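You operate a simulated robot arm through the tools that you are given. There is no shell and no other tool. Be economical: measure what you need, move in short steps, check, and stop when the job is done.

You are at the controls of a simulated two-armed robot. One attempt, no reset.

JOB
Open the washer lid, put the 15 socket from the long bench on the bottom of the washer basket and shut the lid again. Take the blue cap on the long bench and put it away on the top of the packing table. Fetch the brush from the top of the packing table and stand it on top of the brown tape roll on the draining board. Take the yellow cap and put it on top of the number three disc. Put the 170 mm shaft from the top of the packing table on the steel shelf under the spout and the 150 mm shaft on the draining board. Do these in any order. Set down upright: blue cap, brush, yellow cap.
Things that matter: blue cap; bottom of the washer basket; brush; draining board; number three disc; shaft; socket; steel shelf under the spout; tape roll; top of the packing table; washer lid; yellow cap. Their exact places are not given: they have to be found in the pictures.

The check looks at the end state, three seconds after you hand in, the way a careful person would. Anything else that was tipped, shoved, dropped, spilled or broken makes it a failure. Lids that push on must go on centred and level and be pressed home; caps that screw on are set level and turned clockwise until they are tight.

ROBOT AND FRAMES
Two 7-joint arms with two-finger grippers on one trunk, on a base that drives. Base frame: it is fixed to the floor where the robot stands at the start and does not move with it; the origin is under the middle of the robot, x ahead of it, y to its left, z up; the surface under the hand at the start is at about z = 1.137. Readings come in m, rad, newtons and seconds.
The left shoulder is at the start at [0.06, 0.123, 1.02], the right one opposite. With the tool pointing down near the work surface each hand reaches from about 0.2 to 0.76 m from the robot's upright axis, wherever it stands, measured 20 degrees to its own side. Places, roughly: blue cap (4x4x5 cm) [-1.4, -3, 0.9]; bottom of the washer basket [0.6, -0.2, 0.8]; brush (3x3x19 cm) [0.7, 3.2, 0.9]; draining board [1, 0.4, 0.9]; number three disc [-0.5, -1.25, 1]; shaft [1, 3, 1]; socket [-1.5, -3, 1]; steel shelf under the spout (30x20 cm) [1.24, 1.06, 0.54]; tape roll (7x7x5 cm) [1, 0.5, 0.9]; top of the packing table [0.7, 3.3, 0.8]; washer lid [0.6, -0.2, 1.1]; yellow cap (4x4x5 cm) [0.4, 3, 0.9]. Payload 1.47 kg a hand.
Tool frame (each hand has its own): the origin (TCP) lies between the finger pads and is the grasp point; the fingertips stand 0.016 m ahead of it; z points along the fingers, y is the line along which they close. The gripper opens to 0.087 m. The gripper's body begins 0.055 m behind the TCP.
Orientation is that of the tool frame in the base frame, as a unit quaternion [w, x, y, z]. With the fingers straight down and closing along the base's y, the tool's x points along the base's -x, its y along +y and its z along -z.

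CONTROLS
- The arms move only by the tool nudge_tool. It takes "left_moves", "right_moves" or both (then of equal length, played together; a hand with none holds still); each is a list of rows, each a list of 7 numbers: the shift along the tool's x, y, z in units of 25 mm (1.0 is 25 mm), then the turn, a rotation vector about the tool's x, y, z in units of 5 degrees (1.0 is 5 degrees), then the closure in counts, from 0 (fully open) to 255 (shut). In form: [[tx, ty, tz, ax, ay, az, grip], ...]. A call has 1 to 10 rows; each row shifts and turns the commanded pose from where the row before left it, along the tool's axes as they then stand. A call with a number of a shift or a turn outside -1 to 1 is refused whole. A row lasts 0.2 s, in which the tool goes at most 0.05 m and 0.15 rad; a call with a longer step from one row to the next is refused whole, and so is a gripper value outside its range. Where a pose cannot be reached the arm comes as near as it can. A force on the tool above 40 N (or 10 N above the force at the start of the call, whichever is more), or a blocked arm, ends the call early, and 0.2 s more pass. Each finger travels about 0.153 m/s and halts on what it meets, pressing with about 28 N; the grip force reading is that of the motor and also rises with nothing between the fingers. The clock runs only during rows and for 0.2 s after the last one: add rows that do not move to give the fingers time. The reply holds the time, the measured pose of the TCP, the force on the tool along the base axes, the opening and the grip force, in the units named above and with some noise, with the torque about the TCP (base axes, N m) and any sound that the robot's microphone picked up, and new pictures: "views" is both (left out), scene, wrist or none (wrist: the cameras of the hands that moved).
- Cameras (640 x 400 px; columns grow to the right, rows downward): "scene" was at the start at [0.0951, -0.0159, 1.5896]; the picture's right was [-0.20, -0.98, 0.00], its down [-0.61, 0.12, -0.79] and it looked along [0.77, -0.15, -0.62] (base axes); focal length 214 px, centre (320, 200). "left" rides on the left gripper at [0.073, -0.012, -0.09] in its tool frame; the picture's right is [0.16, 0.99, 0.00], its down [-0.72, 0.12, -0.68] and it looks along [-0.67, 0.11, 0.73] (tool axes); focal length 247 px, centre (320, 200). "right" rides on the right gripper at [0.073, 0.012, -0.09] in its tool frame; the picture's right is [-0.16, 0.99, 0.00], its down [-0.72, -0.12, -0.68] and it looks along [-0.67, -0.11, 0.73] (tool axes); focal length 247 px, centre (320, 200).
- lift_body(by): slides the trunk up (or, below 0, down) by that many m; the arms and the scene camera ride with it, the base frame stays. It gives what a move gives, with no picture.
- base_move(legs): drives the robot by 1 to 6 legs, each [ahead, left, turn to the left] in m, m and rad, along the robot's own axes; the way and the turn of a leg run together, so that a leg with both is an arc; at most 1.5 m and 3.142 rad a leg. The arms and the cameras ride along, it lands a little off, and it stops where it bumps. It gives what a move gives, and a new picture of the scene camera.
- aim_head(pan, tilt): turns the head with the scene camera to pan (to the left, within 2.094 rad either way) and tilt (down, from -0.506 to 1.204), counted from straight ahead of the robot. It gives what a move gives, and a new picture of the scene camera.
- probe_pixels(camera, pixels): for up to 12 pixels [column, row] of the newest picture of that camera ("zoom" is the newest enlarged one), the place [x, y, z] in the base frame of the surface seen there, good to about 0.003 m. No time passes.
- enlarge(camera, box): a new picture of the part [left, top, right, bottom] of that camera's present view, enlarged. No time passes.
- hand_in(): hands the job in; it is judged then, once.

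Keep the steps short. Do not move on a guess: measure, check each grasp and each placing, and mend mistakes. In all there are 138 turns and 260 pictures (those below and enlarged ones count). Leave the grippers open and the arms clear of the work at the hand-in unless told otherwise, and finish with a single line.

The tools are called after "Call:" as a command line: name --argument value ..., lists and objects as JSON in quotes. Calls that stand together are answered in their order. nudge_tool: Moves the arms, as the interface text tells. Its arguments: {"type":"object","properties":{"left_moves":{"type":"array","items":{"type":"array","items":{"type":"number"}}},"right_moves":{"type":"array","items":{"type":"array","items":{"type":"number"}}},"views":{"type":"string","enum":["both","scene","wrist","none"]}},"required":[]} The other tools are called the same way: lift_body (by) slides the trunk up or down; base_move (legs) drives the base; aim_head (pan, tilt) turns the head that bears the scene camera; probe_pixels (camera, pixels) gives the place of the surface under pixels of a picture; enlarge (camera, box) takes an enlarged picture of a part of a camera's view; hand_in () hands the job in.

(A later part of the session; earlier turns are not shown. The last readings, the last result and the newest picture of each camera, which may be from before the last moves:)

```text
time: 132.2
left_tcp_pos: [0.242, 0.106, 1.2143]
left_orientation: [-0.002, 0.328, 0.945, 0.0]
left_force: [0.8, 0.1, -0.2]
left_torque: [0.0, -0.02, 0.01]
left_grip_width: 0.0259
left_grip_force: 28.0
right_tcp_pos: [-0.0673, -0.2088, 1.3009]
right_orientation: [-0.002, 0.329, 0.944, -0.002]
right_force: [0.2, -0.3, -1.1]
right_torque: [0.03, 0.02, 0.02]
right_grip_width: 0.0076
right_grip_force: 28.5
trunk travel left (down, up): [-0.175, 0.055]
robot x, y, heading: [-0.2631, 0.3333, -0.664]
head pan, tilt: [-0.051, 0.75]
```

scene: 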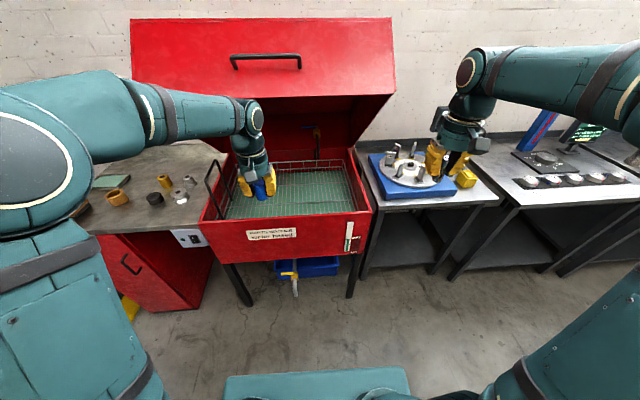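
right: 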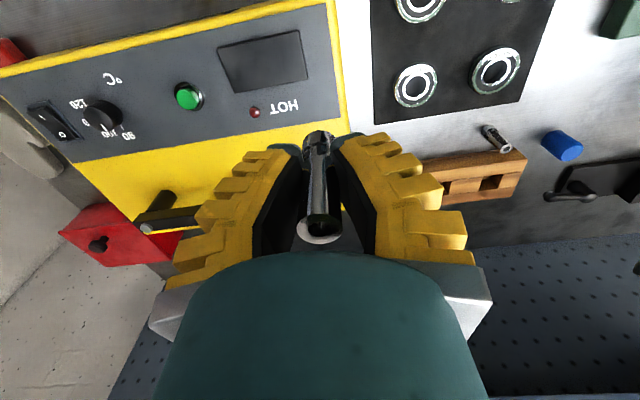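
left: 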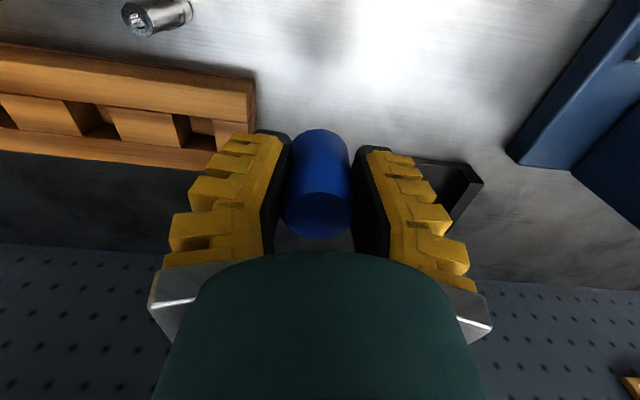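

The right grip width shrank to 7.6 mm — check the socket.

Call:
enlarge --camera "right" --box '[220, 100, 420, 260]'

```text
2.50 times, centred on (320, 180) of right
```

zoom: 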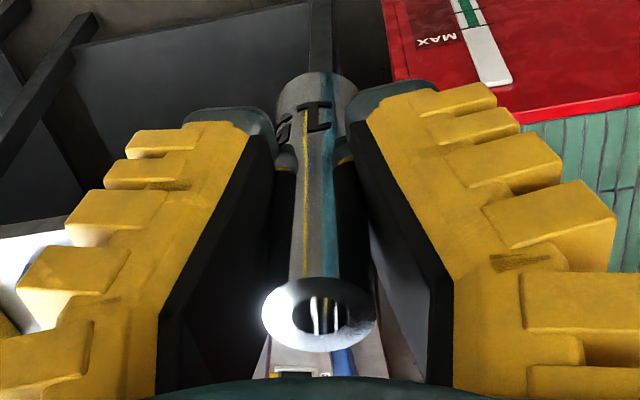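

The 15 socket is still between the tips, slipping slowly; I place it soon. Both hands draw back (clear of the lid), the right one lowers, then I drive 0.25 ahead.

Call:
nudge_tool --left_moves '[[1, 0.6, 0, 0, 0, 0, 255], [1, 0.6, 0, 0, 0, 0, 255], [1, 0.6, 0, 0, 0, 0, 255], [1, 0.6, 0, 0, 0, 0, 255], [1, 0.6, 0, 0, 0, 0, 255], [1, 0.6, 0, 0, 0, 0, 255], [1, 0.6, 0, 0, 0, 0, 255], [1, 0.6, 0, 0, 0, 0, 255], [0, 0.6, 0, 0, 0, 0, 255], [0, 0.6, 0, 0, 0, 0, 255]]' --right_moves '[[0.4, 0.8, 1, 0, 0, 0, 255], [0.4, 0.8, 1, 0, 0, 0, 255], [0.4, 0.8, 1, 0, 0, 0, 255], [0.4, 0.8, 1, 0, 0, 0, 255], [0.4, 0.8, 1, 0, 0, 0, 255], [0.4, 0.8, 1, 0, 0, 0, 255], [0.4, 0.8, 1, 0, 0, 0, 255], [0.4, 0.8, 1, 0, 0, 0, 255], [0.4, 0.8, 1, 0, 0, 0, 255], [0.4, 0.8, 1, 0, 0, 0, 255]]' --views "none"

Call:
base_move --legs '[[0.25, 0, 0]]'

```text
time: 134.3
left_tcp_pos: [0.1785, 0.3488, 1.2146]
left_orientation: [-0.002, 0.328, 0.945, -0.001]
left_force: [-0.6, 0.0, 0.4]
left_torque: [-0.04, 0.0, 0.01]
left_grip_width: 0.0261
left_grip_force: 28.2
right_tcp_pos: [-0.0212, 0.01, 1.0487]
right_orientation: [-0.003, 0.329, 0.944, -0.003]
right_force: [0.0, -0.3, -0.8]
right_torque: [0.02, 0.0, -0.01]
right_grip_width: 0.0076
right_grip_force: 28.3
trunk travel left (down, up): [-0.175, 0.055]
robot x, y, heading: [-0.2646, 0.3364, -0.663]
head pan, tilt: [-0.051, 0.75]
```

```text
time: 136.2
left_tcp_pos: [0.3752, 0.1927, 1.2148]
left_orientation: [-0.001, 0.329, 0.944, 0.0]
left_force: [-0.1, 0.3, -0.4]
left_torque: [0.04, 0.05, 0.03]
left_grip_width: 0.0261
left_grip_force: 27.6
right_tcp_pos: [0.1742, -0.1444, 1.0485]
right_orientation: [-0.001, 0.329, 0.944, -0.002]
right_force: [1.3, 0.3, -0.4]
right_torque: [0.02, 0.0, 0.03]
right_grip_width: 0.0074
right_grip_force: 28.4
trunk travel left (down, up): [-0.175, 0.055]
robot x, y, heading: [-0.0662, 0.1804, -0.672]
head pan, tilt: [-0.051, 0.75]
```

scene: 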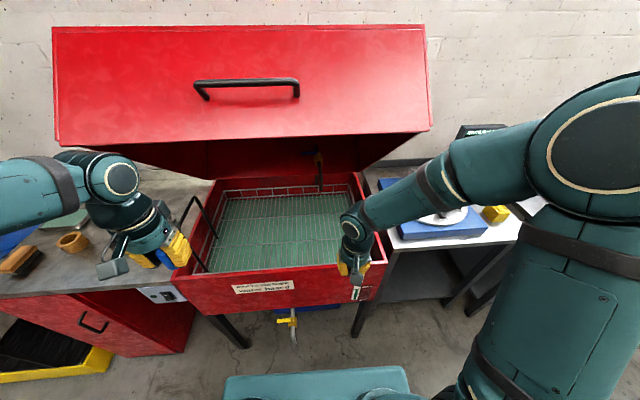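

Call:
enlarge --camera "scene" --box '[240, 180, 340, 270]'

```text
4.44 times, centred on (290, 225) of scene
```

zoom: 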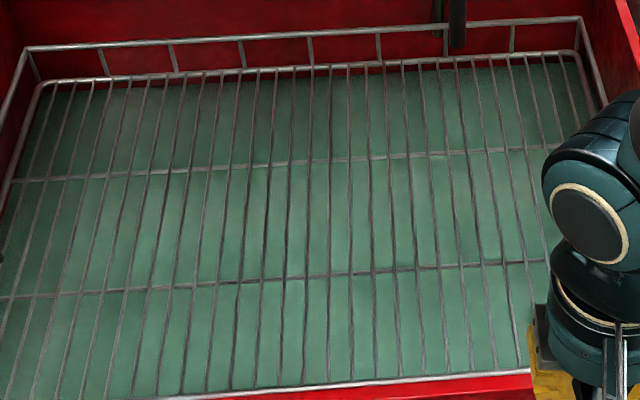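

Call:
probe_pixels --camera "zoom" --pixels '[[400, 270], [480, 265], [440, 268], [360, 273], [300, 163], [380, 320], [402, 320], [420, 220], [400, 156], [420, 376], [560, 50], [460, 360]]'

```text
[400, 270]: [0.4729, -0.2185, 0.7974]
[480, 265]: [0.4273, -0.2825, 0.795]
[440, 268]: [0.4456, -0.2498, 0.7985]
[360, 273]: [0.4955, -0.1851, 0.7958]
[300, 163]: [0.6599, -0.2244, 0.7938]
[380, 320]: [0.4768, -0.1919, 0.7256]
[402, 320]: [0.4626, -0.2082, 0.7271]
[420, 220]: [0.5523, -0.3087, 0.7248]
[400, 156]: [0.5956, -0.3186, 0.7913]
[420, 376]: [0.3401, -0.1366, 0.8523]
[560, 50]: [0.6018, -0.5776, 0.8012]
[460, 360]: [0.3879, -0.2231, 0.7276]
```

Basket bottom wires at z≈0.797. I move the socket in over the rim, at z≈1.0, below the lid's edge (1.38).

Call:
nudge_tool --right_moves '[[-1, 0.3, 0.2, 0, 0, 0, 255], [-1, 0.3, 0.2, 0, 0, 0, 255], [-1, 0.3, 0.2, 0, 0, 0, 255], [-1, 0.3, 0.2, 0, 0, 0, 255], [-1, 0.35, 0.2, 0, 0, 0, 255], [-1, 0.35, 0.2, 0, 0, 0, 255], [-1, 0.4, 0.2, 0, 0, 0, 255], [-1, 0.4, 0.2, 0, 0, 0, 255], [-1, 0.4, 0.2, 0, 0, 0, 255], [-1, 0.4, 0.2, 0, 0, 0, 255]]' --views "scene"

```text
time: 138.4
left_tcp_pos: [0.3739, 0.1949, 1.2158]
left_orientation: [-0.002, 0.329, 0.944, 0.0]
left_force: [0.3, -0.3, 0.6]
left_torque: [0.01, 0.04, 0.0]
left_grip_width: 0.026
left_grip_force: 28.2
right_tcp_pos: [0.4252, -0.2319, 0.9969]
right_orientation: [-0.001, 0.329, 0.944, -0.002]
right_force: [0.2, -0.8, -1.0]
right_torque: [0.02, 0.03, 0.0]
right_grip_width: 0.0074
right_grip_force: 28.0
trunk travel left (down, up): [-0.175, 0.055]
robot x, y, heading: [-0.0669, 0.1853, -0.667]
head pan, tilt: [-0.051, 0.75]
```

scene: 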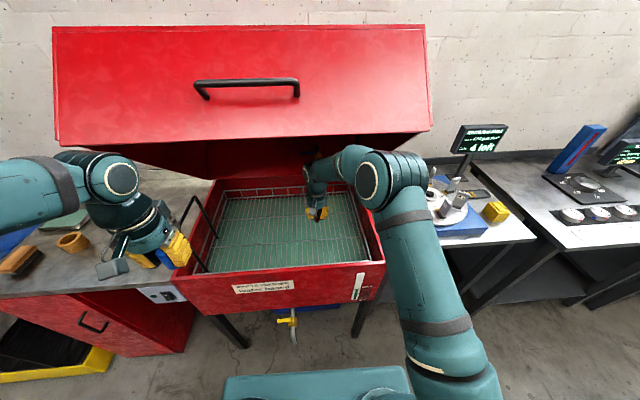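

Now tilt 45° (pointing down-left) while lowering partway.

Call:
nudge_tool --right_moves '[[-0.5, 0, 0.3, -1, 0, 0, 255], [-0.5, 0, 0.3, -1, 0, 0, 255], [0, 0, 0.4, -1, 0, 0, 255], [0, 0, 0.4, -1, 0, 0, 255], [0, 0, 0.3, -1, 0, 0, 255], [0, -0.2, 0.3, -1, 0, 0, 255], [0, -0.3, 0.4, -1, 0, 0, 255], [0, -0.4, 0.4, -1, 0, 0, 255], [0, -0.4, 0.4, -1, 0, 0, 255], [0, 0, 0, -1, 0, 0, 255]]' --views "both"

```text
time: 140.6
left_tcp_pos: [0.3743, 0.1942, 1.2155]
left_orientation: [-0.002, 0.328, 0.945, 0.0]
left_force: [-0.5, 0.0, 0.1]
left_torque: [0.0, -0.01, -0.01]
left_grip_width: 0.0261
left_grip_force: 28.2
right_tcp_pos: [0.4435, -0.2479, 0.9058]
right_orientation: [0.139, 0.299, 0.856, 0.397]
right_force: [0.3, -1.2, -0.7]
right_torque: [-0.02, -0.01, -0.02]
right_grip_width: 0.0075
right_grip_force: 28.4
trunk travel left (down, up): [-0.175, 0.055]
robot x, y, heading: [-0.0666, 0.1793, -0.664]
head pan, tilt: [-0.051, 0.75]
```

scene: 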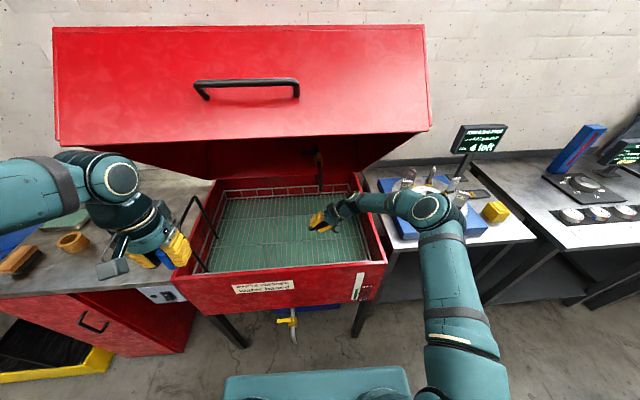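
right: 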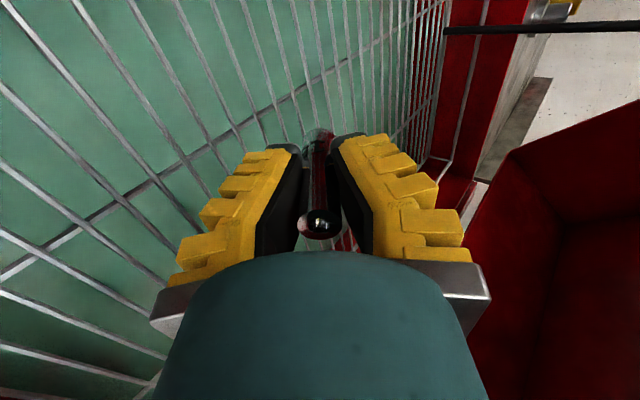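

Call:
nudge_tool --right_moves '[[0, -0.4, 0.33, 0, 0, 0, 255], [0, -0.4, 0.33, 0, 0, 0, 255], [0, -0.4, 0.33, 0, 0, 0, 255], [0, -0.25, 0.2, 0, 0, 0, 255], [0, 0, 0, 0, 0, 0, 255]]' --views "wrist"

```text
time: 141.8
left_tcp_pos: [0.3749, 0.1937, 1.2136]
left_orientation: [-0.001, 0.328, 0.945, 0.0]
left_force: [-0.4, -0.8, -0.1]
left_torque: [-0.03, -0.02, -0.01]
left_grip_width: 0.0258
left_grip_force: 27.8
right_tcp_pos: [0.4422, -0.2461, 0.86]
right_orientation: [0.138, 0.299, 0.857, 0.397]
right_force: [0.0, 0.8, -0.3]
right_torque: [0.0, -0.02, 0.04]
right_grip_width: 0.007
right_grip_force: 27.7
trunk travel left (down, up): [-0.175, 0.055]
robot x, y, heading: [-0.0719, 0.1777, -0.667]
head pan, tilt: [-0.051, 0.75]
```

right: 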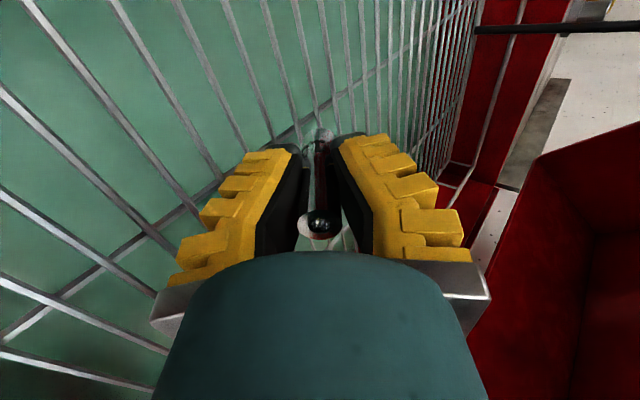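

Call:
nudge_tool --right_moves '[[0, -0.15, 0.13, 0, 0, 0, 255], [0, -0.15, 0.13, 0, 0, 0, 255], [0, -0.15, 0.13, 0, 0, 0, 255], [0, -0.15, 0.13, 0, 0, 0, 255], [0, 0, 0, 0, 0, 0, 255]]' --views "wrist"

```text
time: 143.0
left_tcp_pos: [0.3747, 0.1935, 1.2153]
left_orientation: [-0.002, 0.329, 0.944, -0.001]
left_force: [-0.3, -0.6, 0.1]
left_torque: [0.01, 0.03, 0.04]
left_grip_width: 0.0264
left_grip_force: 28.5
right_tcp_pos: [0.4427, -0.2462, 0.8407]
right_orientation: [0.138, 0.298, 0.857, 0.397]
right_force: [-0.3, 0.5, -0.7]
right_torque: [0.01, 0.0, 0.0]
right_grip_width: 0.0074
right_grip_force: 28.3
trunk travel left (down, up): [-0.175, 0.055]
robot x, y, heading: [-0.0644, 0.1789, -0.663]
head pan, tilt: [-0.051, 0.75]
```

right: 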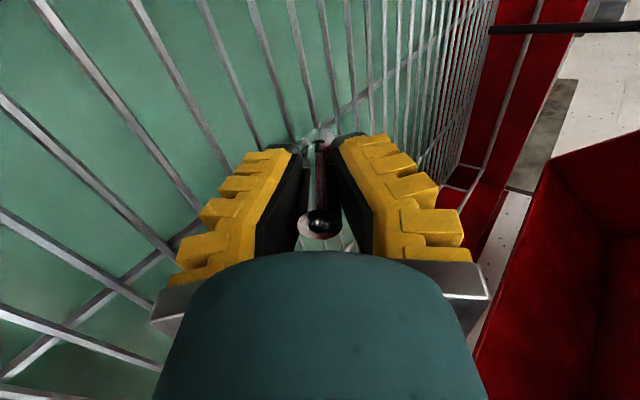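

Call:
nudge_tool --right_moves '[[0, -0.1, 0.09, 0, 0, 0, 255], [0, -0.1, 0.09, 0, 0, 0, 255], [0, -0.1, 0.09, 0, 0, 0, 255], [0, 0, 0, 0, 0, 0, 255]]' --views "none"

```text
time: 144.0
left_tcp_pos: [0.3729, 0.1939, 1.214]
left_orientation: [-0.001, 0.329, 0.944, 0.0]
left_force: [0.4, -0.1, -1.0]
left_torque: [0.02, 0.02, 0.03]
left_grip_width: 0.0261
left_grip_force: 28.0
right_tcp_pos: [0.4428, -0.2469, 0.8321]
right_orientation: [0.141, 0.298, 0.857, 0.397]
right_force: [-1.3, -2.0, 12.4]
right_torque: [0.17, -0.17, 0.0]
right_grip_width: 0.0073
right_grip_force: 27.5
trunk travel left (down, up): [-0.175, 0.055]
robot x, y, heading: [-0.0717, 0.1836, -0.669]
head pan, tilt: [-0.051, 0.75]
```

Contact (12 N). Open gently and look.

Call:
nudge_tool --right_moves '[[0, 0, 0, 0, 0, 0, 215], [0, 0, 0, 0, 0, 0, 180], [0, 0, 0, 0, 0, 0, 140], [0, 0, 0, 0, 0, 0, 140], [0, 0, -0.6, 0, 0, 0, 140], [0, 0, -1, 0, 0, 0, 140], [0, 0, -1, 0, 0, 0, 140]]' --views "wrist"

```text
time: 145.6
left_tcp_pos: [0.3731, 0.1944, 1.2139]
left_orientation: [-0.001, 0.328, 0.945, -0.001]
left_force: [-0.5, 0.1, 0.3]
left_torque: [-0.02, 0.0, 0.01]
left_grip_width: 0.0262
left_grip_force: 28.1
right_tcp_pos: [0.4113, -0.2854, 0.8722]
right_orientation: [0.137, 0.299, 0.857, 0.396]
right_force: [-0.1, -0.6, 0.4]
right_torque: [0.01, -0.01, 0.02]
right_grip_width: 0.0452
right_grip_force: 4.1
trunk travel left (down, up): [-0.175, 0.055]
robot x, y, heading: [-0.068, 0.183, -0.667]
head pan, tilt: [-0.051, 0.75]
```

right: 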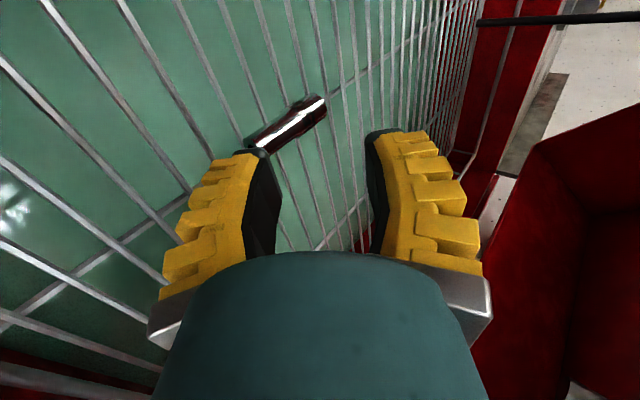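

The socket lies across the wires. Withdraw up, untilt, and out.

Call:
nudge_tool --right_moves '[[0, 0.5, -0.7, 0.5, 0, 0, 140], [0, 0.6, -0.7, 1, 0, 0, 140], [0, 0.6, -0.7, 1, 0, 0, 140], [0, 0.5, -0.8, 1, 0, 0, 140], [0, 0.4, -0.8, 1, 0, 0, 140], [0, 0.3, -0.5, 1, 0, 0, 140], [0.5, 0.2, 0, 1, 0, 0, 140], [1, 0, 0, 1, 0, 0, 140], [1, 0, 0, 1, 0, 0, 140], [1, 0, 0, 1, 0, 0, 140]]' --views "none"

Call:
nudge_tool --right_moves '[[1, 0, 0, 0.5, 0, 0, 140], [1, 0, 0, 0, 0, 0, 140], [1, 0, 0, 0, 0, 0, 140], [1, 0, 0, 0, 0, 0, 140], [1, 0, 0, 0, 0, 0, 140], [1, 0, 0, 0, 0, 0, 140], [1, 0, 0, 0, 0, 0, 140], [1, 0, 0, 0, 0, 0, 140]]' --views "scene"

```text
time: 147.8
left_tcp_pos: [0.3736, 0.1949, 1.2159]
left_orientation: [-0.001, 0.328, 0.945, 0.0]
left_force: [0.5, 0.4, -0.3]
left_torque: [0.01, -0.02, -0.01]
left_grip_width: 0.0258
left_grip_force: 27.9
right_tcp_pos: [0.3372, -0.2362, 1.002]
right_orientation: [0.007, 0.33, 0.944, 0.017]
right_force: [-0.1, 0.7, -0.1]
right_torque: [-0.02, 0.0, -0.03]
right_grip_width: 0.045
right_grip_force: 4.4
trunk travel left (down, up): [-0.175, 0.055]
robot x, y, heading: [-0.07, 0.1796, -0.666]
head pan, tilt: [-0.051, 0.75]
```

```text
time: 149.6
left_tcp_pos: [0.3738, 0.1936, 1.2143]
left_orientation: [-0.002, 0.329, 0.944, -0.001]
left_force: [0.0, 0.6, -0.6]
left_torque: [-0.01, -0.02, -0.01]
left_grip_width: 0.026
left_grip_force: 28.4
right_tcp_pos: [0.1811, -0.1126, 1.0015]
right_orientation: [-0.001, 0.329, 0.944, -0.003]
right_force: [0.5, 0.5, -0.3]
right_torque: [0.0, -0.02, 0.0]
right_grip_width: 0.0449
right_grip_force: 4.1
trunk travel left (down, up): [-0.175, 0.055]
robot x, y, heading: [-0.068, 0.1814, -0.666]
head pan, tilt: [-0.051, 0.75]
```

scene: 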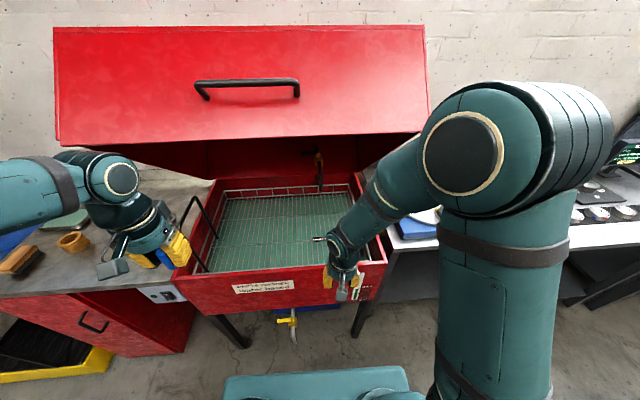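

The socket lies on the basket bottom at (318,239). Now to close the lid by its handle with the right hand, mirrored to before: shift the base back 0.22 and left 0.22 while turning the hand.

Call:
base_move --legs '[[-0.22, 0, 0], [0, 0.22, 0]]'

Call:
nudge_tool --right_moves '[[0, 0, -1, -0.463, -0.434, 0.99, 0], [0, 0, -1, -0.463, -0.434, 0.99, 0], [0, 0, -1, -0.463, -0.434, 0.99, 0], [0, 0, -1, -0.463, -0.434, 0.99, 0], [0, 0, -1, -0.463, -0.434, 0.99, 0], [0, 0, -1, -0.463, -0.434, 0.99, 0], [0, 0, 0, -0.463, -0.434, 0.99, 0], [0, 0, 0, -0.463, -0.434, 0.99, 0], [0, 0, 0, -0.463, -0.434, 0.99, 0], [0, 0, 0, -0.463, -0.434, 0.99, 0]]' --views "none"

Call:
nudge_tool --right_moves '[[0, 0, 0, -0.463, -0.434, 0.99, 60], [0, 0, 0, -0.463, -0.434, 0.99, 60], [0, 0, 0, -0.463, -0.434, 0.99, 60], [0, 0, 0, -0.463, -0.434, 0.99, 60], [0, 0, 0, -0.463, -0.434, 0.99, 60], [0, 0, 0, -0.463, -0.434, 0.99, 60]]' --views "scene"

```text
time: 153.4
left_tcp_pos: [0.3373, 0.4989, 1.2138]
left_orientation: [-0.002, 0.33, 0.944, -0.001]
left_force: [0.7, 0.1, 0.2]
left_torque: [0.01, 0.01, -0.01]
left_grip_width: 0.0262
left_grip_force: 28.6
right_tcp_pos: [0.1441, 0.1916, 1.0015]
right_orientation: [-0.001, 0.33, 0.944, -0.003]
right_force: [-0.1, -0.4, 0.7]
right_torque: [0.01, -0.03, -0.01]
right_grip_width: 0.0451
right_grip_force: 4.1
trunk travel left (down, up): [-0.175, 0.055]
robot x, y, heading: [-0.1032, 0.487, -0.667]
head pan, tilt: [-0.051, 0.75]
```

scene: 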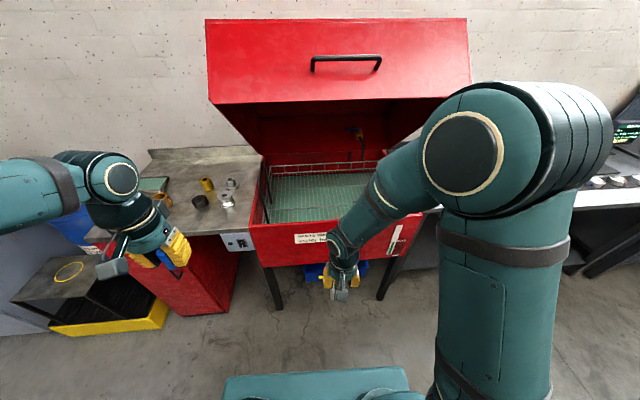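

```text
time: 155.6
left_tcp_pos: [0.3369, 0.4993, 1.2148]
left_orientation: [-0.002, 0.33, 0.944, 0.0]
left_force: [0.5, 0.0, -0.5]
left_torque: [0.01, 0.01, -0.04]
left_grip_width: 0.026
left_grip_force: 27.8
right_tcp_pos: [0.1371, 0.189, 1.1579]
right_orientation: [0.234, 0.678, 0.686, 0.119]
right_force: [0.0, -0.2, 0.2]
right_torque: [0.0, 0.0, -0.01]
right_grip_width: 0.0871
right_grip_force: 0.0
right hand out of reach, approached as far as the arm can: row 9, 10
trunk travel left (down, up): [-0.175, 0.055]
robot x, y, heading: [-0.108, 0.4907, -0.668]
head pan, tilt: [-0.051, 0.75]
```

```text
time: 157.0
left_tcp_pos: [0.3377, 0.4996, 1.2146]
left_orientation: [-0.001, 0.33, 0.944, -0.001]
left_force: [0.0, -0.3, -0.6]
left_torque: [0.0, 0.04, 0.02]
left_grip_width: 0.026
left_grip_force: 28.3
right_tcp_pos: [0.1602, 0.1759, 1.1885]
right_orientation: [0.311, 0.767, 0.53, 0.183]
right_force: [0.3, -0.9, 0.0]
right_torque: [-0.01, 0.01, -0.03]
right_grip_width: 0.0705
right_grip_force: 2.6
right hand out of reach, approached as far as the arm can: row 1, 2, 3, 4, 5, 6
trunk travel left (down, up): [-0.175, 0.055]
robot x, y, heading: [-0.1025, 0.4865, -0.666]
head pan, tilt: [-0.051, 0.75]
```

scene: 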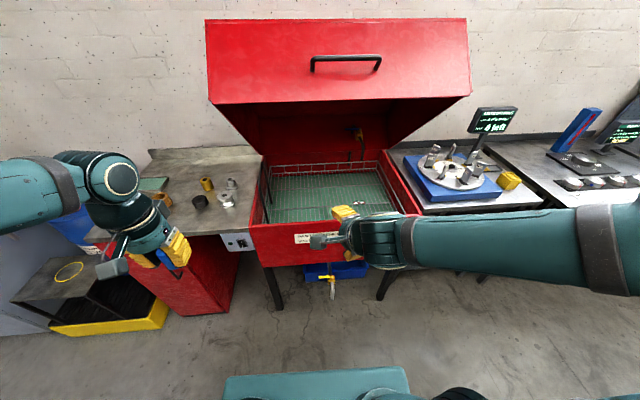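

Orientation near enough (17° yaw off). Move up 0.3 m first.

Call:
nudge_tool --right_moves '[[0, 0.8, -0.88, 0, 0, 0, 60], [0, 0.8, -0.88, 0, 0, 0, 60], [0, 0.8, -0.88, 0, 0, 0, 60], [0, 0.8, -0.88, 0, 0, 0, 60], [0, 0.8, -0.88, 0, 0, 0, 60], [0, 0.8, -0.88, 0, 0, 0, 60], [0, 0.8, -0.88, 0, 0, 0, 60], [0, 0.8, -0.88, 0, 0, 0, 60], [0, 0.8, -0.88, 0, 0, 0, 60], [0, 0.8, -0.88, 0, 0, 0, 60]]' --views "scene"

```text
time: 159.2
left_tcp_pos: [0.3374, 0.4988, 1.2148]
left_orientation: [-0.002, 0.329, 0.944, -0.001]
left_force: [-0.1, -0.2, -0.7]
left_torque: [-0.02, -0.02, 0.01]
left_grip_width: 0.026
left_grip_force: 28.0
right_tcp_pos: [0.1663, 0.1908, 1.4848]
right_orientation: [0.312, 0.767, 0.53, 0.183]
right_force: [0.5, 0.0, -0.2]
right_torque: [-0.04, -0.01, -0.02]
right_grip_width: 0.0706
right_grip_force: 2.9
trunk travel left (down, up): [-0.175, 0.055]
robot x, y, heading: [-0.1037, 0.4859, -0.666]
head pan, tilt: [-0.051, 0.75]
```

scene: 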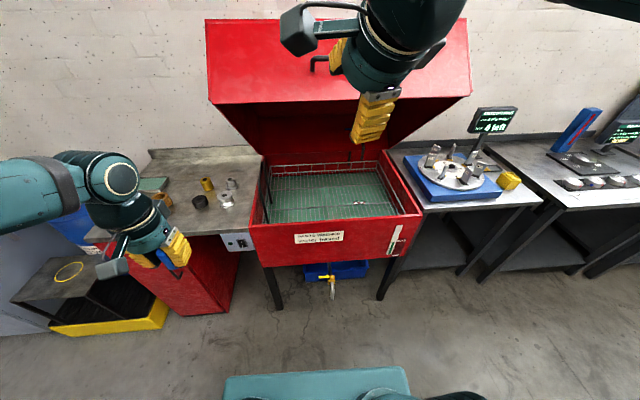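

Now align yaw, shift to the bar's line and height, and move the left hand outward; then drive ahead.

Call:
nudge_tool --right_moves '[[0, 0, 0, 0.05, -0.71, 0.79, 60], [0, 0, 0, 0.05, -0.71, 0.79, 60], [0, 0, 0, 0.05, -0.71, 0.79, 60], [-0.6, 0.45, -0.5, 0, 0, 0, 60], [-0.6, 0.45, -0.5, 0, 0, 0, 60], [-0.6, 0.45, -0.5, 0, 0, 0, 60], [0, 0, 0, 0, 0, 0, 60]]' --left_moves '[[0.5, 1, 0, 0, 0, 0, 255], [0.5, 1, 0, 0, 0, 0, 255], [0.5, 1, 0, 0, 0, 0, 255], [0.5, 1, 0, 0, 0, 0, 255], [0.5, 1, 0, 0, 0, 0, 255], [0.5, 1, 0, 0, 0, 0, 255], [0, 0, 0, 0, 0, 0, 255]]' --views "none"

```text
time: 160.8
left_tcp_pos: [0.3726, 0.6635, 1.2145]
left_orientation: [-0.002, 0.33, 0.944, 0.0]
left_force: [0.1, -0.1, -0.6]
left_torque: [-0.02, 0.01, 0.02]
left_grip_width: 0.0261
left_grip_force: 28.3
right_tcp_pos: [0.1404, 0.1558, 1.5379]
right_orientation: [0.334, 0.834, 0.418, 0.138]
right_force: [1.0, 0.1, 0.5]
right_torque: [-0.04, 0.01, 0.01]
right_grip_width: 0.0705
right_grip_force: 2.6
trunk travel left (down, up): [-0.175, 0.055]
robot x, y, heading: [-0.1052, 0.4878, -0.668]
head pan, tilt: [-0.051, 0.75]
```

Call:
base_move --legs '[[0.26, 0, 0]]'

Call:
enlarge --camera "right" --box '[0, 0, 640, 400]'

```text
time: 162.7
left_tcp_pos: [0.5771, 0.5019, 1.2148]
left_orientation: [-0.002, 0.329, 0.944, -0.001]
left_force: [0.4, 0.9, -0.9]
left_torque: [0.05, 0.03, -0.01]
left_grip_width: 0.0259
left_grip_force: 27.8
right_tcp_pos: [0.3461, -0.0057, 1.5366]
right_orientation: [0.334, 0.833, 0.418, 0.139]
right_force: [0.0, 0.4, 0.1]
right_torque: [0.06, -0.01, -0.02]
right_grip_width: 0.0707
right_grip_force: 2.3
trunk travel left (down, up): [-0.175, 0.055]
robot x, y, heading: [0.1028, 0.3268, -0.67]
head pan, tilt: [-0.051, 0.75]
```

scene: 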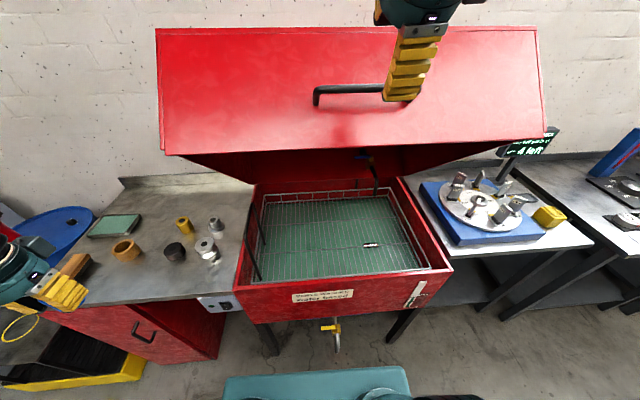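

```text
1.00 times, centred on (320, 200) of right (not enlarged: the box is as wide or as high as the picture)
```

zoom: 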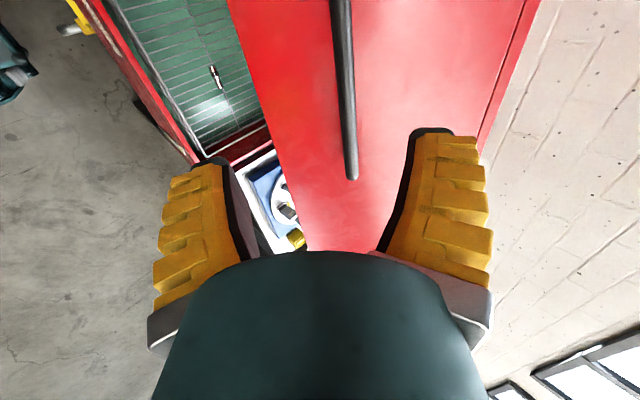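

Call:
probe_pixels --camera "right" --pixels '[[345, 90], [348, 130], [351, 170], [340, 10], [342, 50], [400, 120]]'

```text
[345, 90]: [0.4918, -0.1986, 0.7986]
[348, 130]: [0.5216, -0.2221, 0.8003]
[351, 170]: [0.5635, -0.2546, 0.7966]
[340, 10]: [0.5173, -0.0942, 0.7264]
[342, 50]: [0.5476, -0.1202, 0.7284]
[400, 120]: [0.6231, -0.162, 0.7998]
```

Call:
probe_pixels --camera "zoom" --pixels '[[345, 90], [348, 130], [351, 170], [340, 10], [342, 50], [400, 120]]'

```text
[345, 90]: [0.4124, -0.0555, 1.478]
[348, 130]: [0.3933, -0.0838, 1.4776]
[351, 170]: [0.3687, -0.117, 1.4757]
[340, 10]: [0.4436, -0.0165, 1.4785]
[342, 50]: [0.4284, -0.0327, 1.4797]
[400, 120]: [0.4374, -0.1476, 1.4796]
```

Call:
nudge_tool --right_moves '[[0, 0.45, 0.2, 0, 0, 0, 100], [0.15, 0.4, 0.4, 0, 0, 0, 110], [0, 0, 0.8, 0, 0, 0, 110], [0, 0, 0.8, 0, 0, 0, 110], [0, 0, 0.8, 0, 0, 0, 110], [0, 0, 0.8, 0, 0, 0, 110], [0, 0, 0.4, 0, 0, 0, 110], [0, 0, 0, 0, 0, 0, 110]]' --views "wrist"

```text
time: 164.5
left_tcp_pos: [0.5777, 0.502, 1.2136]
left_orientation: [-0.001, 0.33, 0.944, -0.001]
left_force: [-0.8, 0.4, -0.5]
left_torque: [0.0, 0.0, -0.01]
left_grip_width: 0.0259
left_grip_force: 29.0
right_tcp_pos: [0.4134, -0.0583, 1.4745]
right_orientation: [0.333, 0.833, 0.419, 0.139]
right_force: [-0.6, -0.4, 1.0]
right_torque: [0.0, -0.04, -0.03]
right_grip_width: 0.0549
right_grip_force: 4.5
trunk travel left (down, up): [-0.175, 0.055]
robot x, y, heading: [0.1016, 0.3231, -0.671]
head pan, tilt: [-0.051, 0.75]
```

right: 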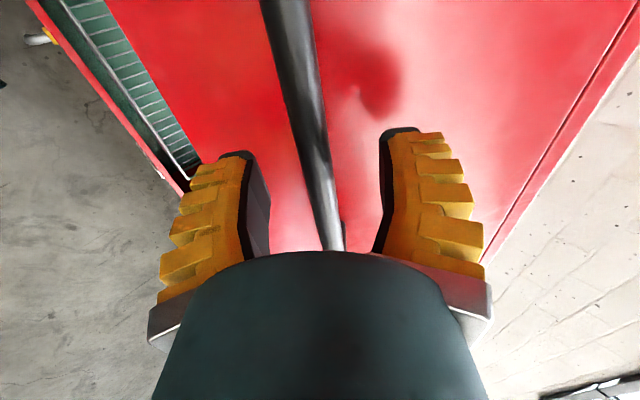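

Bar between the fingers. Grip and begin to lower along the arc.

Call:
nudge_tool --right_moves '[[0, 0, 0, 0, 0, 0, 255], [0, 0, 0, 0, 0, 0, 255], [0, 0, 0, 0, 0, 0, 255], [0, -0.4, 0.3, 0, 0, 0, 255], [0, -0.619, 0.384, 0, 0, 0, 255], [0, -0.619, 0.384, 0, 0, 0, 255], [0, -0.619, 0.384, 0, 0, 0, 255], [0, -0.619, 0.384, 0, 0, 0, 255]]' --views "scene"

```text
time: 166.3
left_tcp_pos: [0.5758, 0.5026, 1.2153]
left_orientation: [-0.001, 0.33, 0.944, -0.001]
left_force: [-0.4, -0.2, -0.5]
left_torque: [-0.03, -0.01, 0.0]
left_grip_width: 0.0259
left_grip_force: 28.2
right_tcp_pos: [0.3929, -0.0478, 1.392]
right_orientation: [0.333, 0.833, 0.419, 0.139]
right_force: [0.5, -0.2, -0.5]
right_torque: [0.0, -0.01, 0.01]
right_grip_width: 0.0001
right_grip_force: 28.5
trunk travel left (down, up): [-0.175, 0.055]
robot x, y, heading: [0.0993, 0.3264, -0.674]
head pan, tilt: [-0.051, 0.75]
```

scene: 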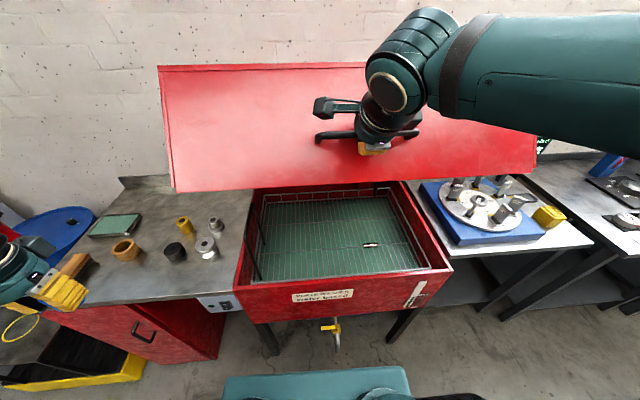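

Call:
nudge_tool --right_moves '[[0, -0.634, 0.371, 0, 0, 0, 255], [0, -0.634, 0.371, 0, 0, 0, 255], [0, -0.634, 0.371, 0, 0, 0, 255], [0, -0.634, 0.371, 0, 0, 0, 255], [0, -0.634, 0.371, 0, 0, 0, 255], [0, -0.62, 0.384, 0, 0, 0, 255], [0, -0.61, 0.4, 0, 0, 0, 255]]' --views "both"

```text
time: 167.9
left_tcp_pos: [0.5735, 0.506, 1.2154]
left_orientation: [0.0, 0.33, 0.944, -0.001]
left_force: [0.2, 0.4, 0.5]
left_torque: [0.02, 0.0, 0.03]
left_grip_width: 0.0257
left_grip_force: 27.9
right_tcp_pos: [0.3582, -0.0251, 1.2709]
right_orientation: [0.335, 0.832, 0.419, 0.139]
right_force: [-19.8, 25.2, 7.9]
right_torque: [-0.21, -0.36, 0.71]
right_grip_width: 0.0
right_grip_force: 26.8
trunk travel left (down, up): [-0.175, 0.055]
robot x, y, heading: [0.0974, 0.3246, -0.668]
head pan, tilt: [-0.051, 0.75]
```

scene: 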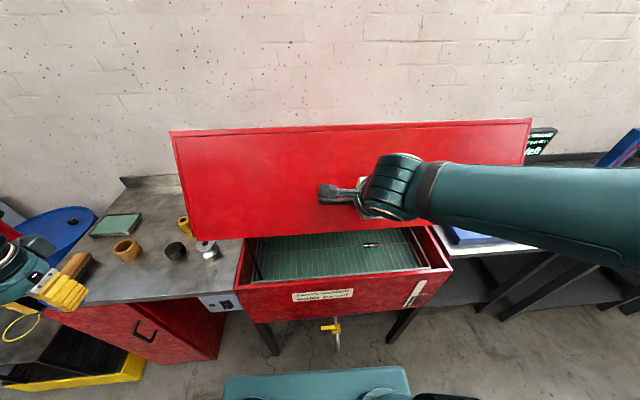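
right: 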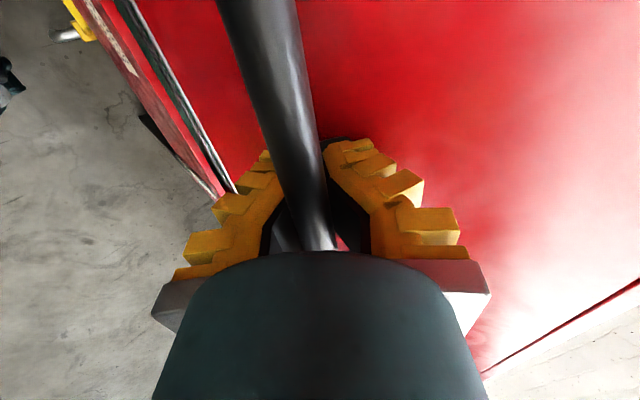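

Pressing on the face a bit; back off more while lowering.

Call:
nudge_tool --right_moves '[[0, -0.7, 0.1, 0, 0, 0, 255], [0, -0.7, 0.2, 0, 0, 0, 255], [0, -0.62, 0.384, 0, 0, 0, 255], [0, -0.6, 0.4, 0, 0, 0, 255], [0, -0.582, 0.418, 0, 0, 0, 255], [0, -0.582, 0.418, 0, 0, 0, 255]]' --views "none"

```text
time: 169.3
left_tcp_pos: [0.5773, 0.5025, 1.2153]
left_orientation: [-0.001, 0.33, 0.944, 0.0]
left_force: [0.0, -2.0, -0.7]
left_torque: [0.05, 0.0, 0.01]
left_grip_width: 0.0262
left_grip_force: 28.2
right_tcp_pos: [0.3579, 0.0079, 1.1901]
right_orientation: [0.332, 0.814, 0.449, 0.158]
right_force: [-6.1, 27.1, 2.5]
right_torque: [-0.29, -0.07, 0.1]
right_grip_width: 0.0
right_grip_force: 28.3
right hand out of reach, approached as far as the arm can: row 5, 6
trunk travel left (down, up): [-0.175, 0.055]
robot x, y, heading: [0.1002, 0.3211, -0.669]
head pan, tilt: [-0.051, 0.75]
stopped in row 6 (right hand): the force on the tool passed its limit at 71 N (the readings are from after the stop); the commanded pose is now the measured one
```

Arm limit. The lid is now low enough to push from above. I release the bar and withdraw.

Call:
nudge_tool --right_moves '[[0, 0, 0, 0, 0, 0, 180], [0, 0, 0, 0, 0, 0, 110], [0, 0, 0, 0, 0, 0, 110], [0, 0, -0.8, 0, 0, 0, 110], [0, 0, -0.8, 0, 0, 0, 110], [0, 0, -0.8, 0, 0, 0, 110]]' --views "both"

```text
time: 169.8
left_tcp_pos: [0.5717, 0.5057, 1.2168]
left_orientation: [0.001, 0.33, 0.944, -0.001]
left_force: [0.9, 0.3, -0.2]
left_torque: [-0.04, 0.0, -0.02]
left_grip_width: 0.0261
left_grip_force: 28.1
right_tcp_pos: [0.35, 0.0119, 1.1903]
right_orientation: [0.333, 0.815, 0.448, 0.156]
right_force: [-28.2, 28.8, 5.6]
right_torque: [-0.67, -0.62, -0.22]
right_grip_width: 0.0462
right_grip_force: 0.0
trunk travel left (down, up): [-0.175, 0.055]
robot x, y, heading: [0.1029, 0.3238, -0.669]
head pan, tilt: [-0.051, 0.75]
stopped in row 2 (right hand): the force on the tool passed its limit at 58 N (the readings are from after the stop); the commanded pose is now the measured one
```

scene: 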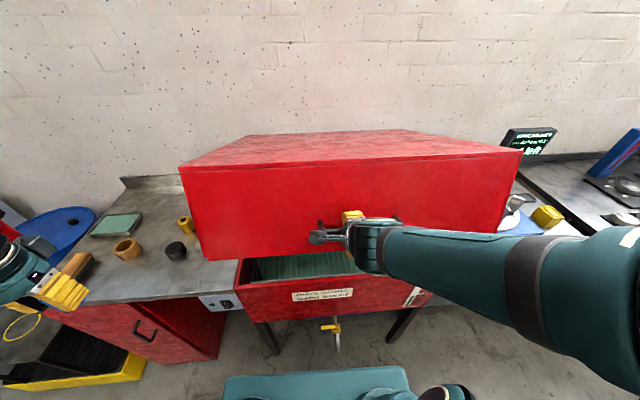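
right: 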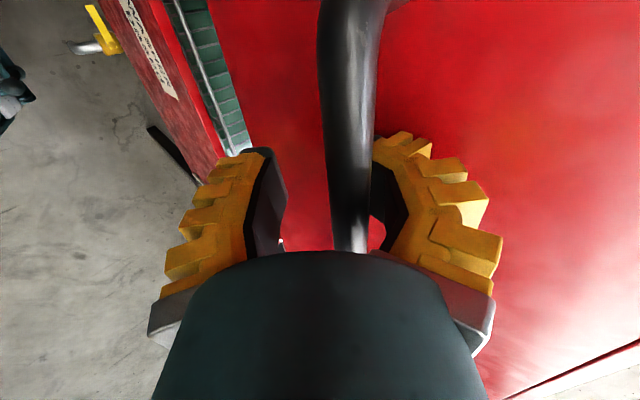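

Call:
nudge_tool --right_moves '[[0, 0, -0.4, 0, 0, 0, 130], [0, 0, -0.6, 0, 0, 0, 110], [0, 0, -0.8, 0, 0, 0, 110], [0, 0, -0.8, 0, 0, 0, 110], [0, 0, -0.8, 0, 0, 0, 110]]' --views "both"

```text
time: 171.0
left_tcp_pos: [0.576, 0.5032, 1.2152]
left_orientation: [-0.001, 0.33, 0.944, 0.0]
left_force: [0.1, 0.2, -0.2]
left_torque: [-0.04, -0.03, 0.01]
left_grip_width: 0.026
left_grip_force: 27.4
right_tcp_pos: [0.3093, 0.0399, 1.2541]
right_orientation: [0.331, 0.816, 0.447, 0.155]
right_force: [-0.1, 0.1, 0.3]
right_torque: [0.02, 0.0, 0.01]
right_grip_width: 0.0547
right_grip_force: 3.6
right hand out of reach, approached as far as the arm can: row 1
trunk travel left (down, up): [-0.175, 0.055]
robot x, y, heading: [0.0989, 0.3249, -0.664]
head pan, tilt: [-0.051, 0.75]
```

scene: 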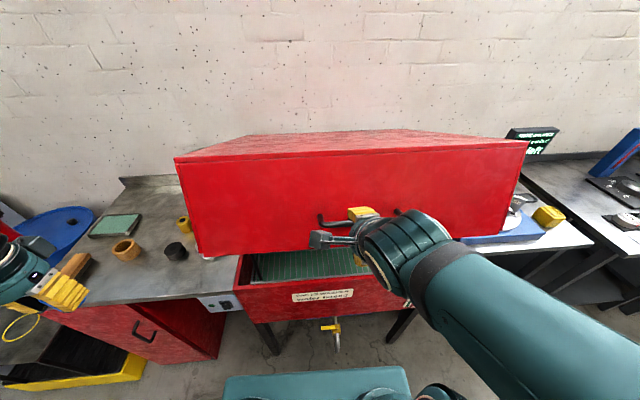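
right: 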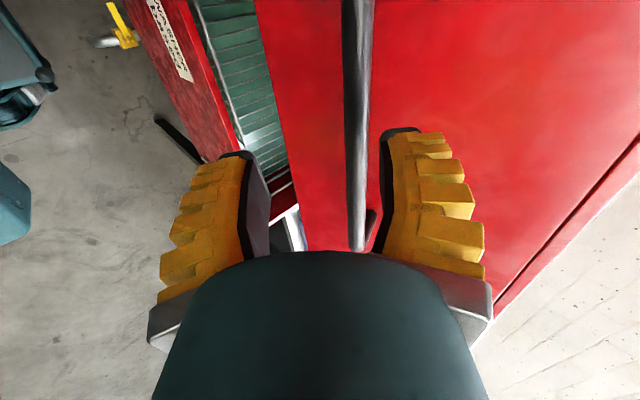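

Free. Withdraw further up, turning the hand back to straight down.

Call:
nudge_tool --right_moves '[[0, 0, -1, 0, 0, 0, 200], [0, 0, -1, 0, 0, 0, 255], [0, 0.3, -1, 0, 0, 0, 255], [0, 0.5, -0.9, 0, 0, 0, 255], [0, 0, 0, 0.409, 0.419, -0.999, 255], [0, 0, 0, 0.409, 0.419, -0.999, 255], [0, 0, 0, 0.409, 0.419, -0.999, 255], [0, 0, 0, 0.409, 0.419, -0.999, 255], [0, 0, 0, 0.409, 0.419, -0.999, 255], [0, 0, 0, 0.409, 0.419, -0.999, 255]]' --views "none"

Call:
nudge_tool --right_moves '[[0, 0, 0, 0.409, 0.419, -0.999, 255], [0, 0, 0, 0.409, 0.419, -0.999, 255], [0, 0, 0, 0.409, 0.419, -0.999, 255], [0, 0, 0, 0.409, 0.419, -0.999, 255], [0, 0, 0, 0.409, 0.419, -0.999, 255], [0, 0, 0, 0.409, 0.419, -0.999, 255], [0, 0, 0, 0.409, 0.419, -0.999, 255], [0, 0, 0, 0.409, 0.419, -0.999, 255], [0, 0, 0, 0.409, 0.419, -0.999, 255], [0, 0, 0, 0.409, 0.419, -0.999, 255]]' --views "scene"

```text
time: 173.2
left_tcp_pos: [0.5765, 0.5022, 1.2142]
left_orientation: [-0.002, 0.329, 0.944, 0.001]
left_force: [-0.1, 0.5, 0.4]
left_torque: [0.04, 0.0, 0.02]
left_grip_width: 0.0259
left_grip_force: 28.0
right_tcp_pos: [0.2703, 0.0703, 1.3384]
right_orientation: [0.223, 0.682, 0.689, 0.102]
right_force: [-0.1, -0.8, -0.2]
right_torque: [-0.03, -0.02, 0.01]
right_grip_width: 0.0
right_grip_force: 27.6
trunk travel left (down, up): [-0.175, 0.055]
robot x, y, heading: [0.1006, 0.3267, -0.673]
head pan, tilt: [-0.051, 0.75]
```

```text
time: 175.4
left_tcp_pos: [0.5775, 0.5028, 1.2145]
left_orientation: [-0.002, 0.329, 0.944, -0.001]
left_force: [-0.3, 0.2, -0.9]
left_torque: [-0.01, 0.02, 0.0]
left_grip_width: 0.0257
left_grip_force: 28.2
right_tcp_pos: [0.2702, 0.0703, 1.338]
right_orientation: [-0.001, 0.329, 0.944, -0.001]
right_force: [0.0, -0.5, -0.5]
right_torque: [0.0, 0.01, 0.0]
right_grip_width: 0.0
right_grip_force: 28.0
trunk travel left (down, up): [-0.175, 0.055]
robot x, y, heading: [0.1015, 0.3236, -0.67]
head pan, tilt: [-0.051, 0.75]
```

scene: 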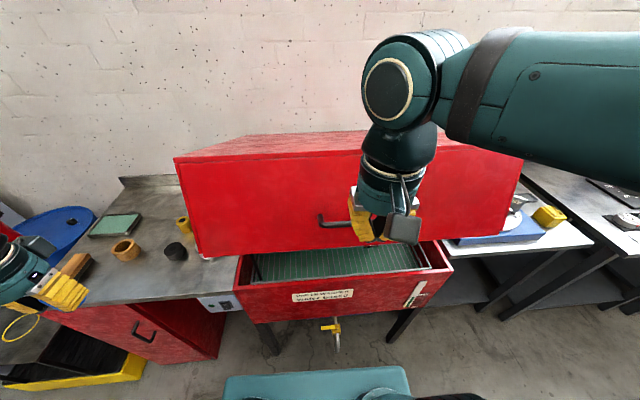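

Call:
probe_pixels --camera "scene" --pixels '[[300, 158], [300, 150], [300, 140], [320, 222], [300, 252], [450, 148]]'

```text
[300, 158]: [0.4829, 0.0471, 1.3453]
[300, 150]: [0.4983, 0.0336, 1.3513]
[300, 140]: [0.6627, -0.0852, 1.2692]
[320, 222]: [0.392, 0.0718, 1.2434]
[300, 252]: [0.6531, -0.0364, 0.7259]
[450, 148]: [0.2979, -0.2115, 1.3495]
```

Lid's top front edge is now at z≈1.35. I go over it with closed fingers and press down.

Call:
nudge_tool --right_moves '[[0, 0, -1, 0, 0, 0, 255], [0, 0, -1, 0, 0, 0, 255], [0, 0, -1, 0, 0, 0, 255], [0, 0, -1, 0, 0, 0, 255], [-1, -0.25, -0.5, 0, 0, 0, 255], [-1, -0.25, 0, 0, 0, 0, 255], [-1, -0.25, 0, 0, 0, 0, 255], [-1, -0.25, 0, 0, 0, 0, 255], [-1, -0.25, 0, 0, 0, 0, 255], [-1, -0.25, 0, 0, 0, 0, 255]]' --views "none"

Call:
nudge_tool --right_moves '[[-1, -0.1, 0, 0, 0, 0, 255], [-1, -0.1, 0, 0, 0, 0, 255], [-1, -0.1, 0, 0, 0, 0, 255], [-1, -0.1, 0, 0, 0, 0, 255]]' --views "scene"

```text
time: 177.6
left_tcp_pos: [0.5775, 0.5015, 1.2147]
left_orientation: [-0.002, 0.33, 0.944, 0.0]
left_force: [0.0, -0.1, -0.7]
left_torque: [0.02, -0.02, -0.02]
left_grip_width: 0.0261
left_grip_force: 28.3
right_tcp_pos: [0.3673, -0.052, 1.4511]
right_orientation: [0.001, 0.329, 0.944, -0.002]
right_force: [0.6, -1.4, -0.5]
right_torque: [0.0, 0.04, 0.01]
right_grip_width: 0.0001
right_grip_force: 28.1
trunk travel left (down, up): [-0.175, 0.055]
robot x, y, heading: [0.1007, 0.3211, -0.664]
head pan, tilt: [-0.051, 0.75]
```

```text
time: 178.6
left_tcp_pos: [0.5761, 0.5032, 1.215]
left_orientation: [-0.002, 0.33, 0.944, -0.001]
left_force: [-0.3, -0.3, 0.2]
left_torque: [0.03, 0.02, 0.0]
left_grip_width: 0.0261
left_grip_force: 28.6
right_tcp_pos: [0.4374, -0.1228, 1.451]
right_orientation: [0.0, 0.329, 0.944, -0.001]
right_force: [-0.2, 0.0, 0.4]
right_torque: [0.04, -0.02, -0.02]
right_grip_width: 0.0002
right_grip_force: 28.2
trunk travel left (down, up): [-0.175, 0.055]
robot x, y, heading: [0.1009, 0.3254, -0.672]
head pan, tilt: [-0.051, 0.75]
```

scene: 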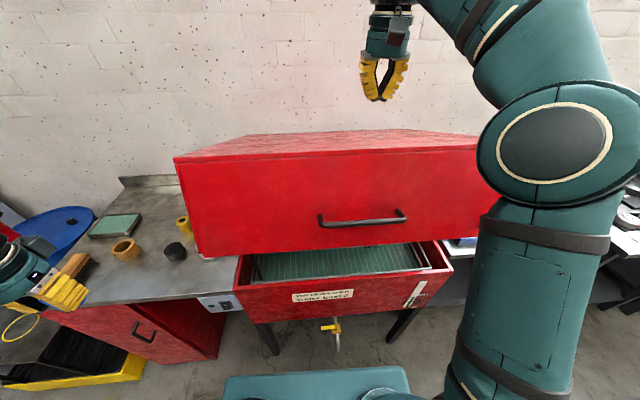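

Call:
nudge_tool --right_moves '[[0, 0, 1, 0, 0, 0, 255], [0, 0, 1, 0, 0, 0, 255], [0, 0, 0.8, 0, 0, 0, 255], [0, 0, 0.5, 0, 0, 0, 255], [0, 0, 0.5, 0, 0, 0, 255], [0, 0, 0.5, 0, 0, 0, 255], [0, 0, 0.5, 0, 0, 0, 255], [0, 0, 0.5, 0, 0, 0, 255], [0, 0, 0.5, 0, 0, 0, 255], [0, 0, 0.5, 0, 0, 0, 255]]' --views "scene"

```text
time: 180.8
left_tcp_pos: [0.5783, 0.5038, 1.2151]
left_orientation: [-0.001, 0.329, 0.944, 0.0]
left_force: [-0.1, -0.8, -1.1]
left_torque: [-0.01, 0.01, 0.03]
left_grip_width: 0.026
left_grip_force: 28.1
right_tcp_pos: [0.4382, -0.1219, 1.2937]
right_orientation: [0.0, 0.33, 0.944, -0.001]
right_force: [-0.3, -0.2, 0.2]
right_torque: [0.0, 0.01, 0.02]
right_grip_width: 0.0001
right_grip_force: 27.7
trunk travel left (down, up): [-0.175, 0.055]
robot x, y, heading: [0.0995, 0.3253, -0.665]
head pan, tilt: [-0.051, 0.75]
```

scene: 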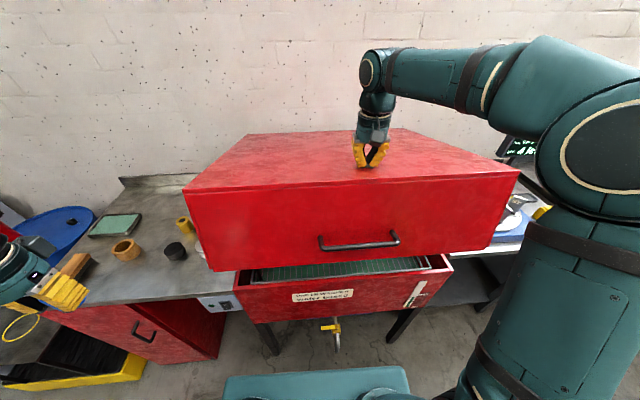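

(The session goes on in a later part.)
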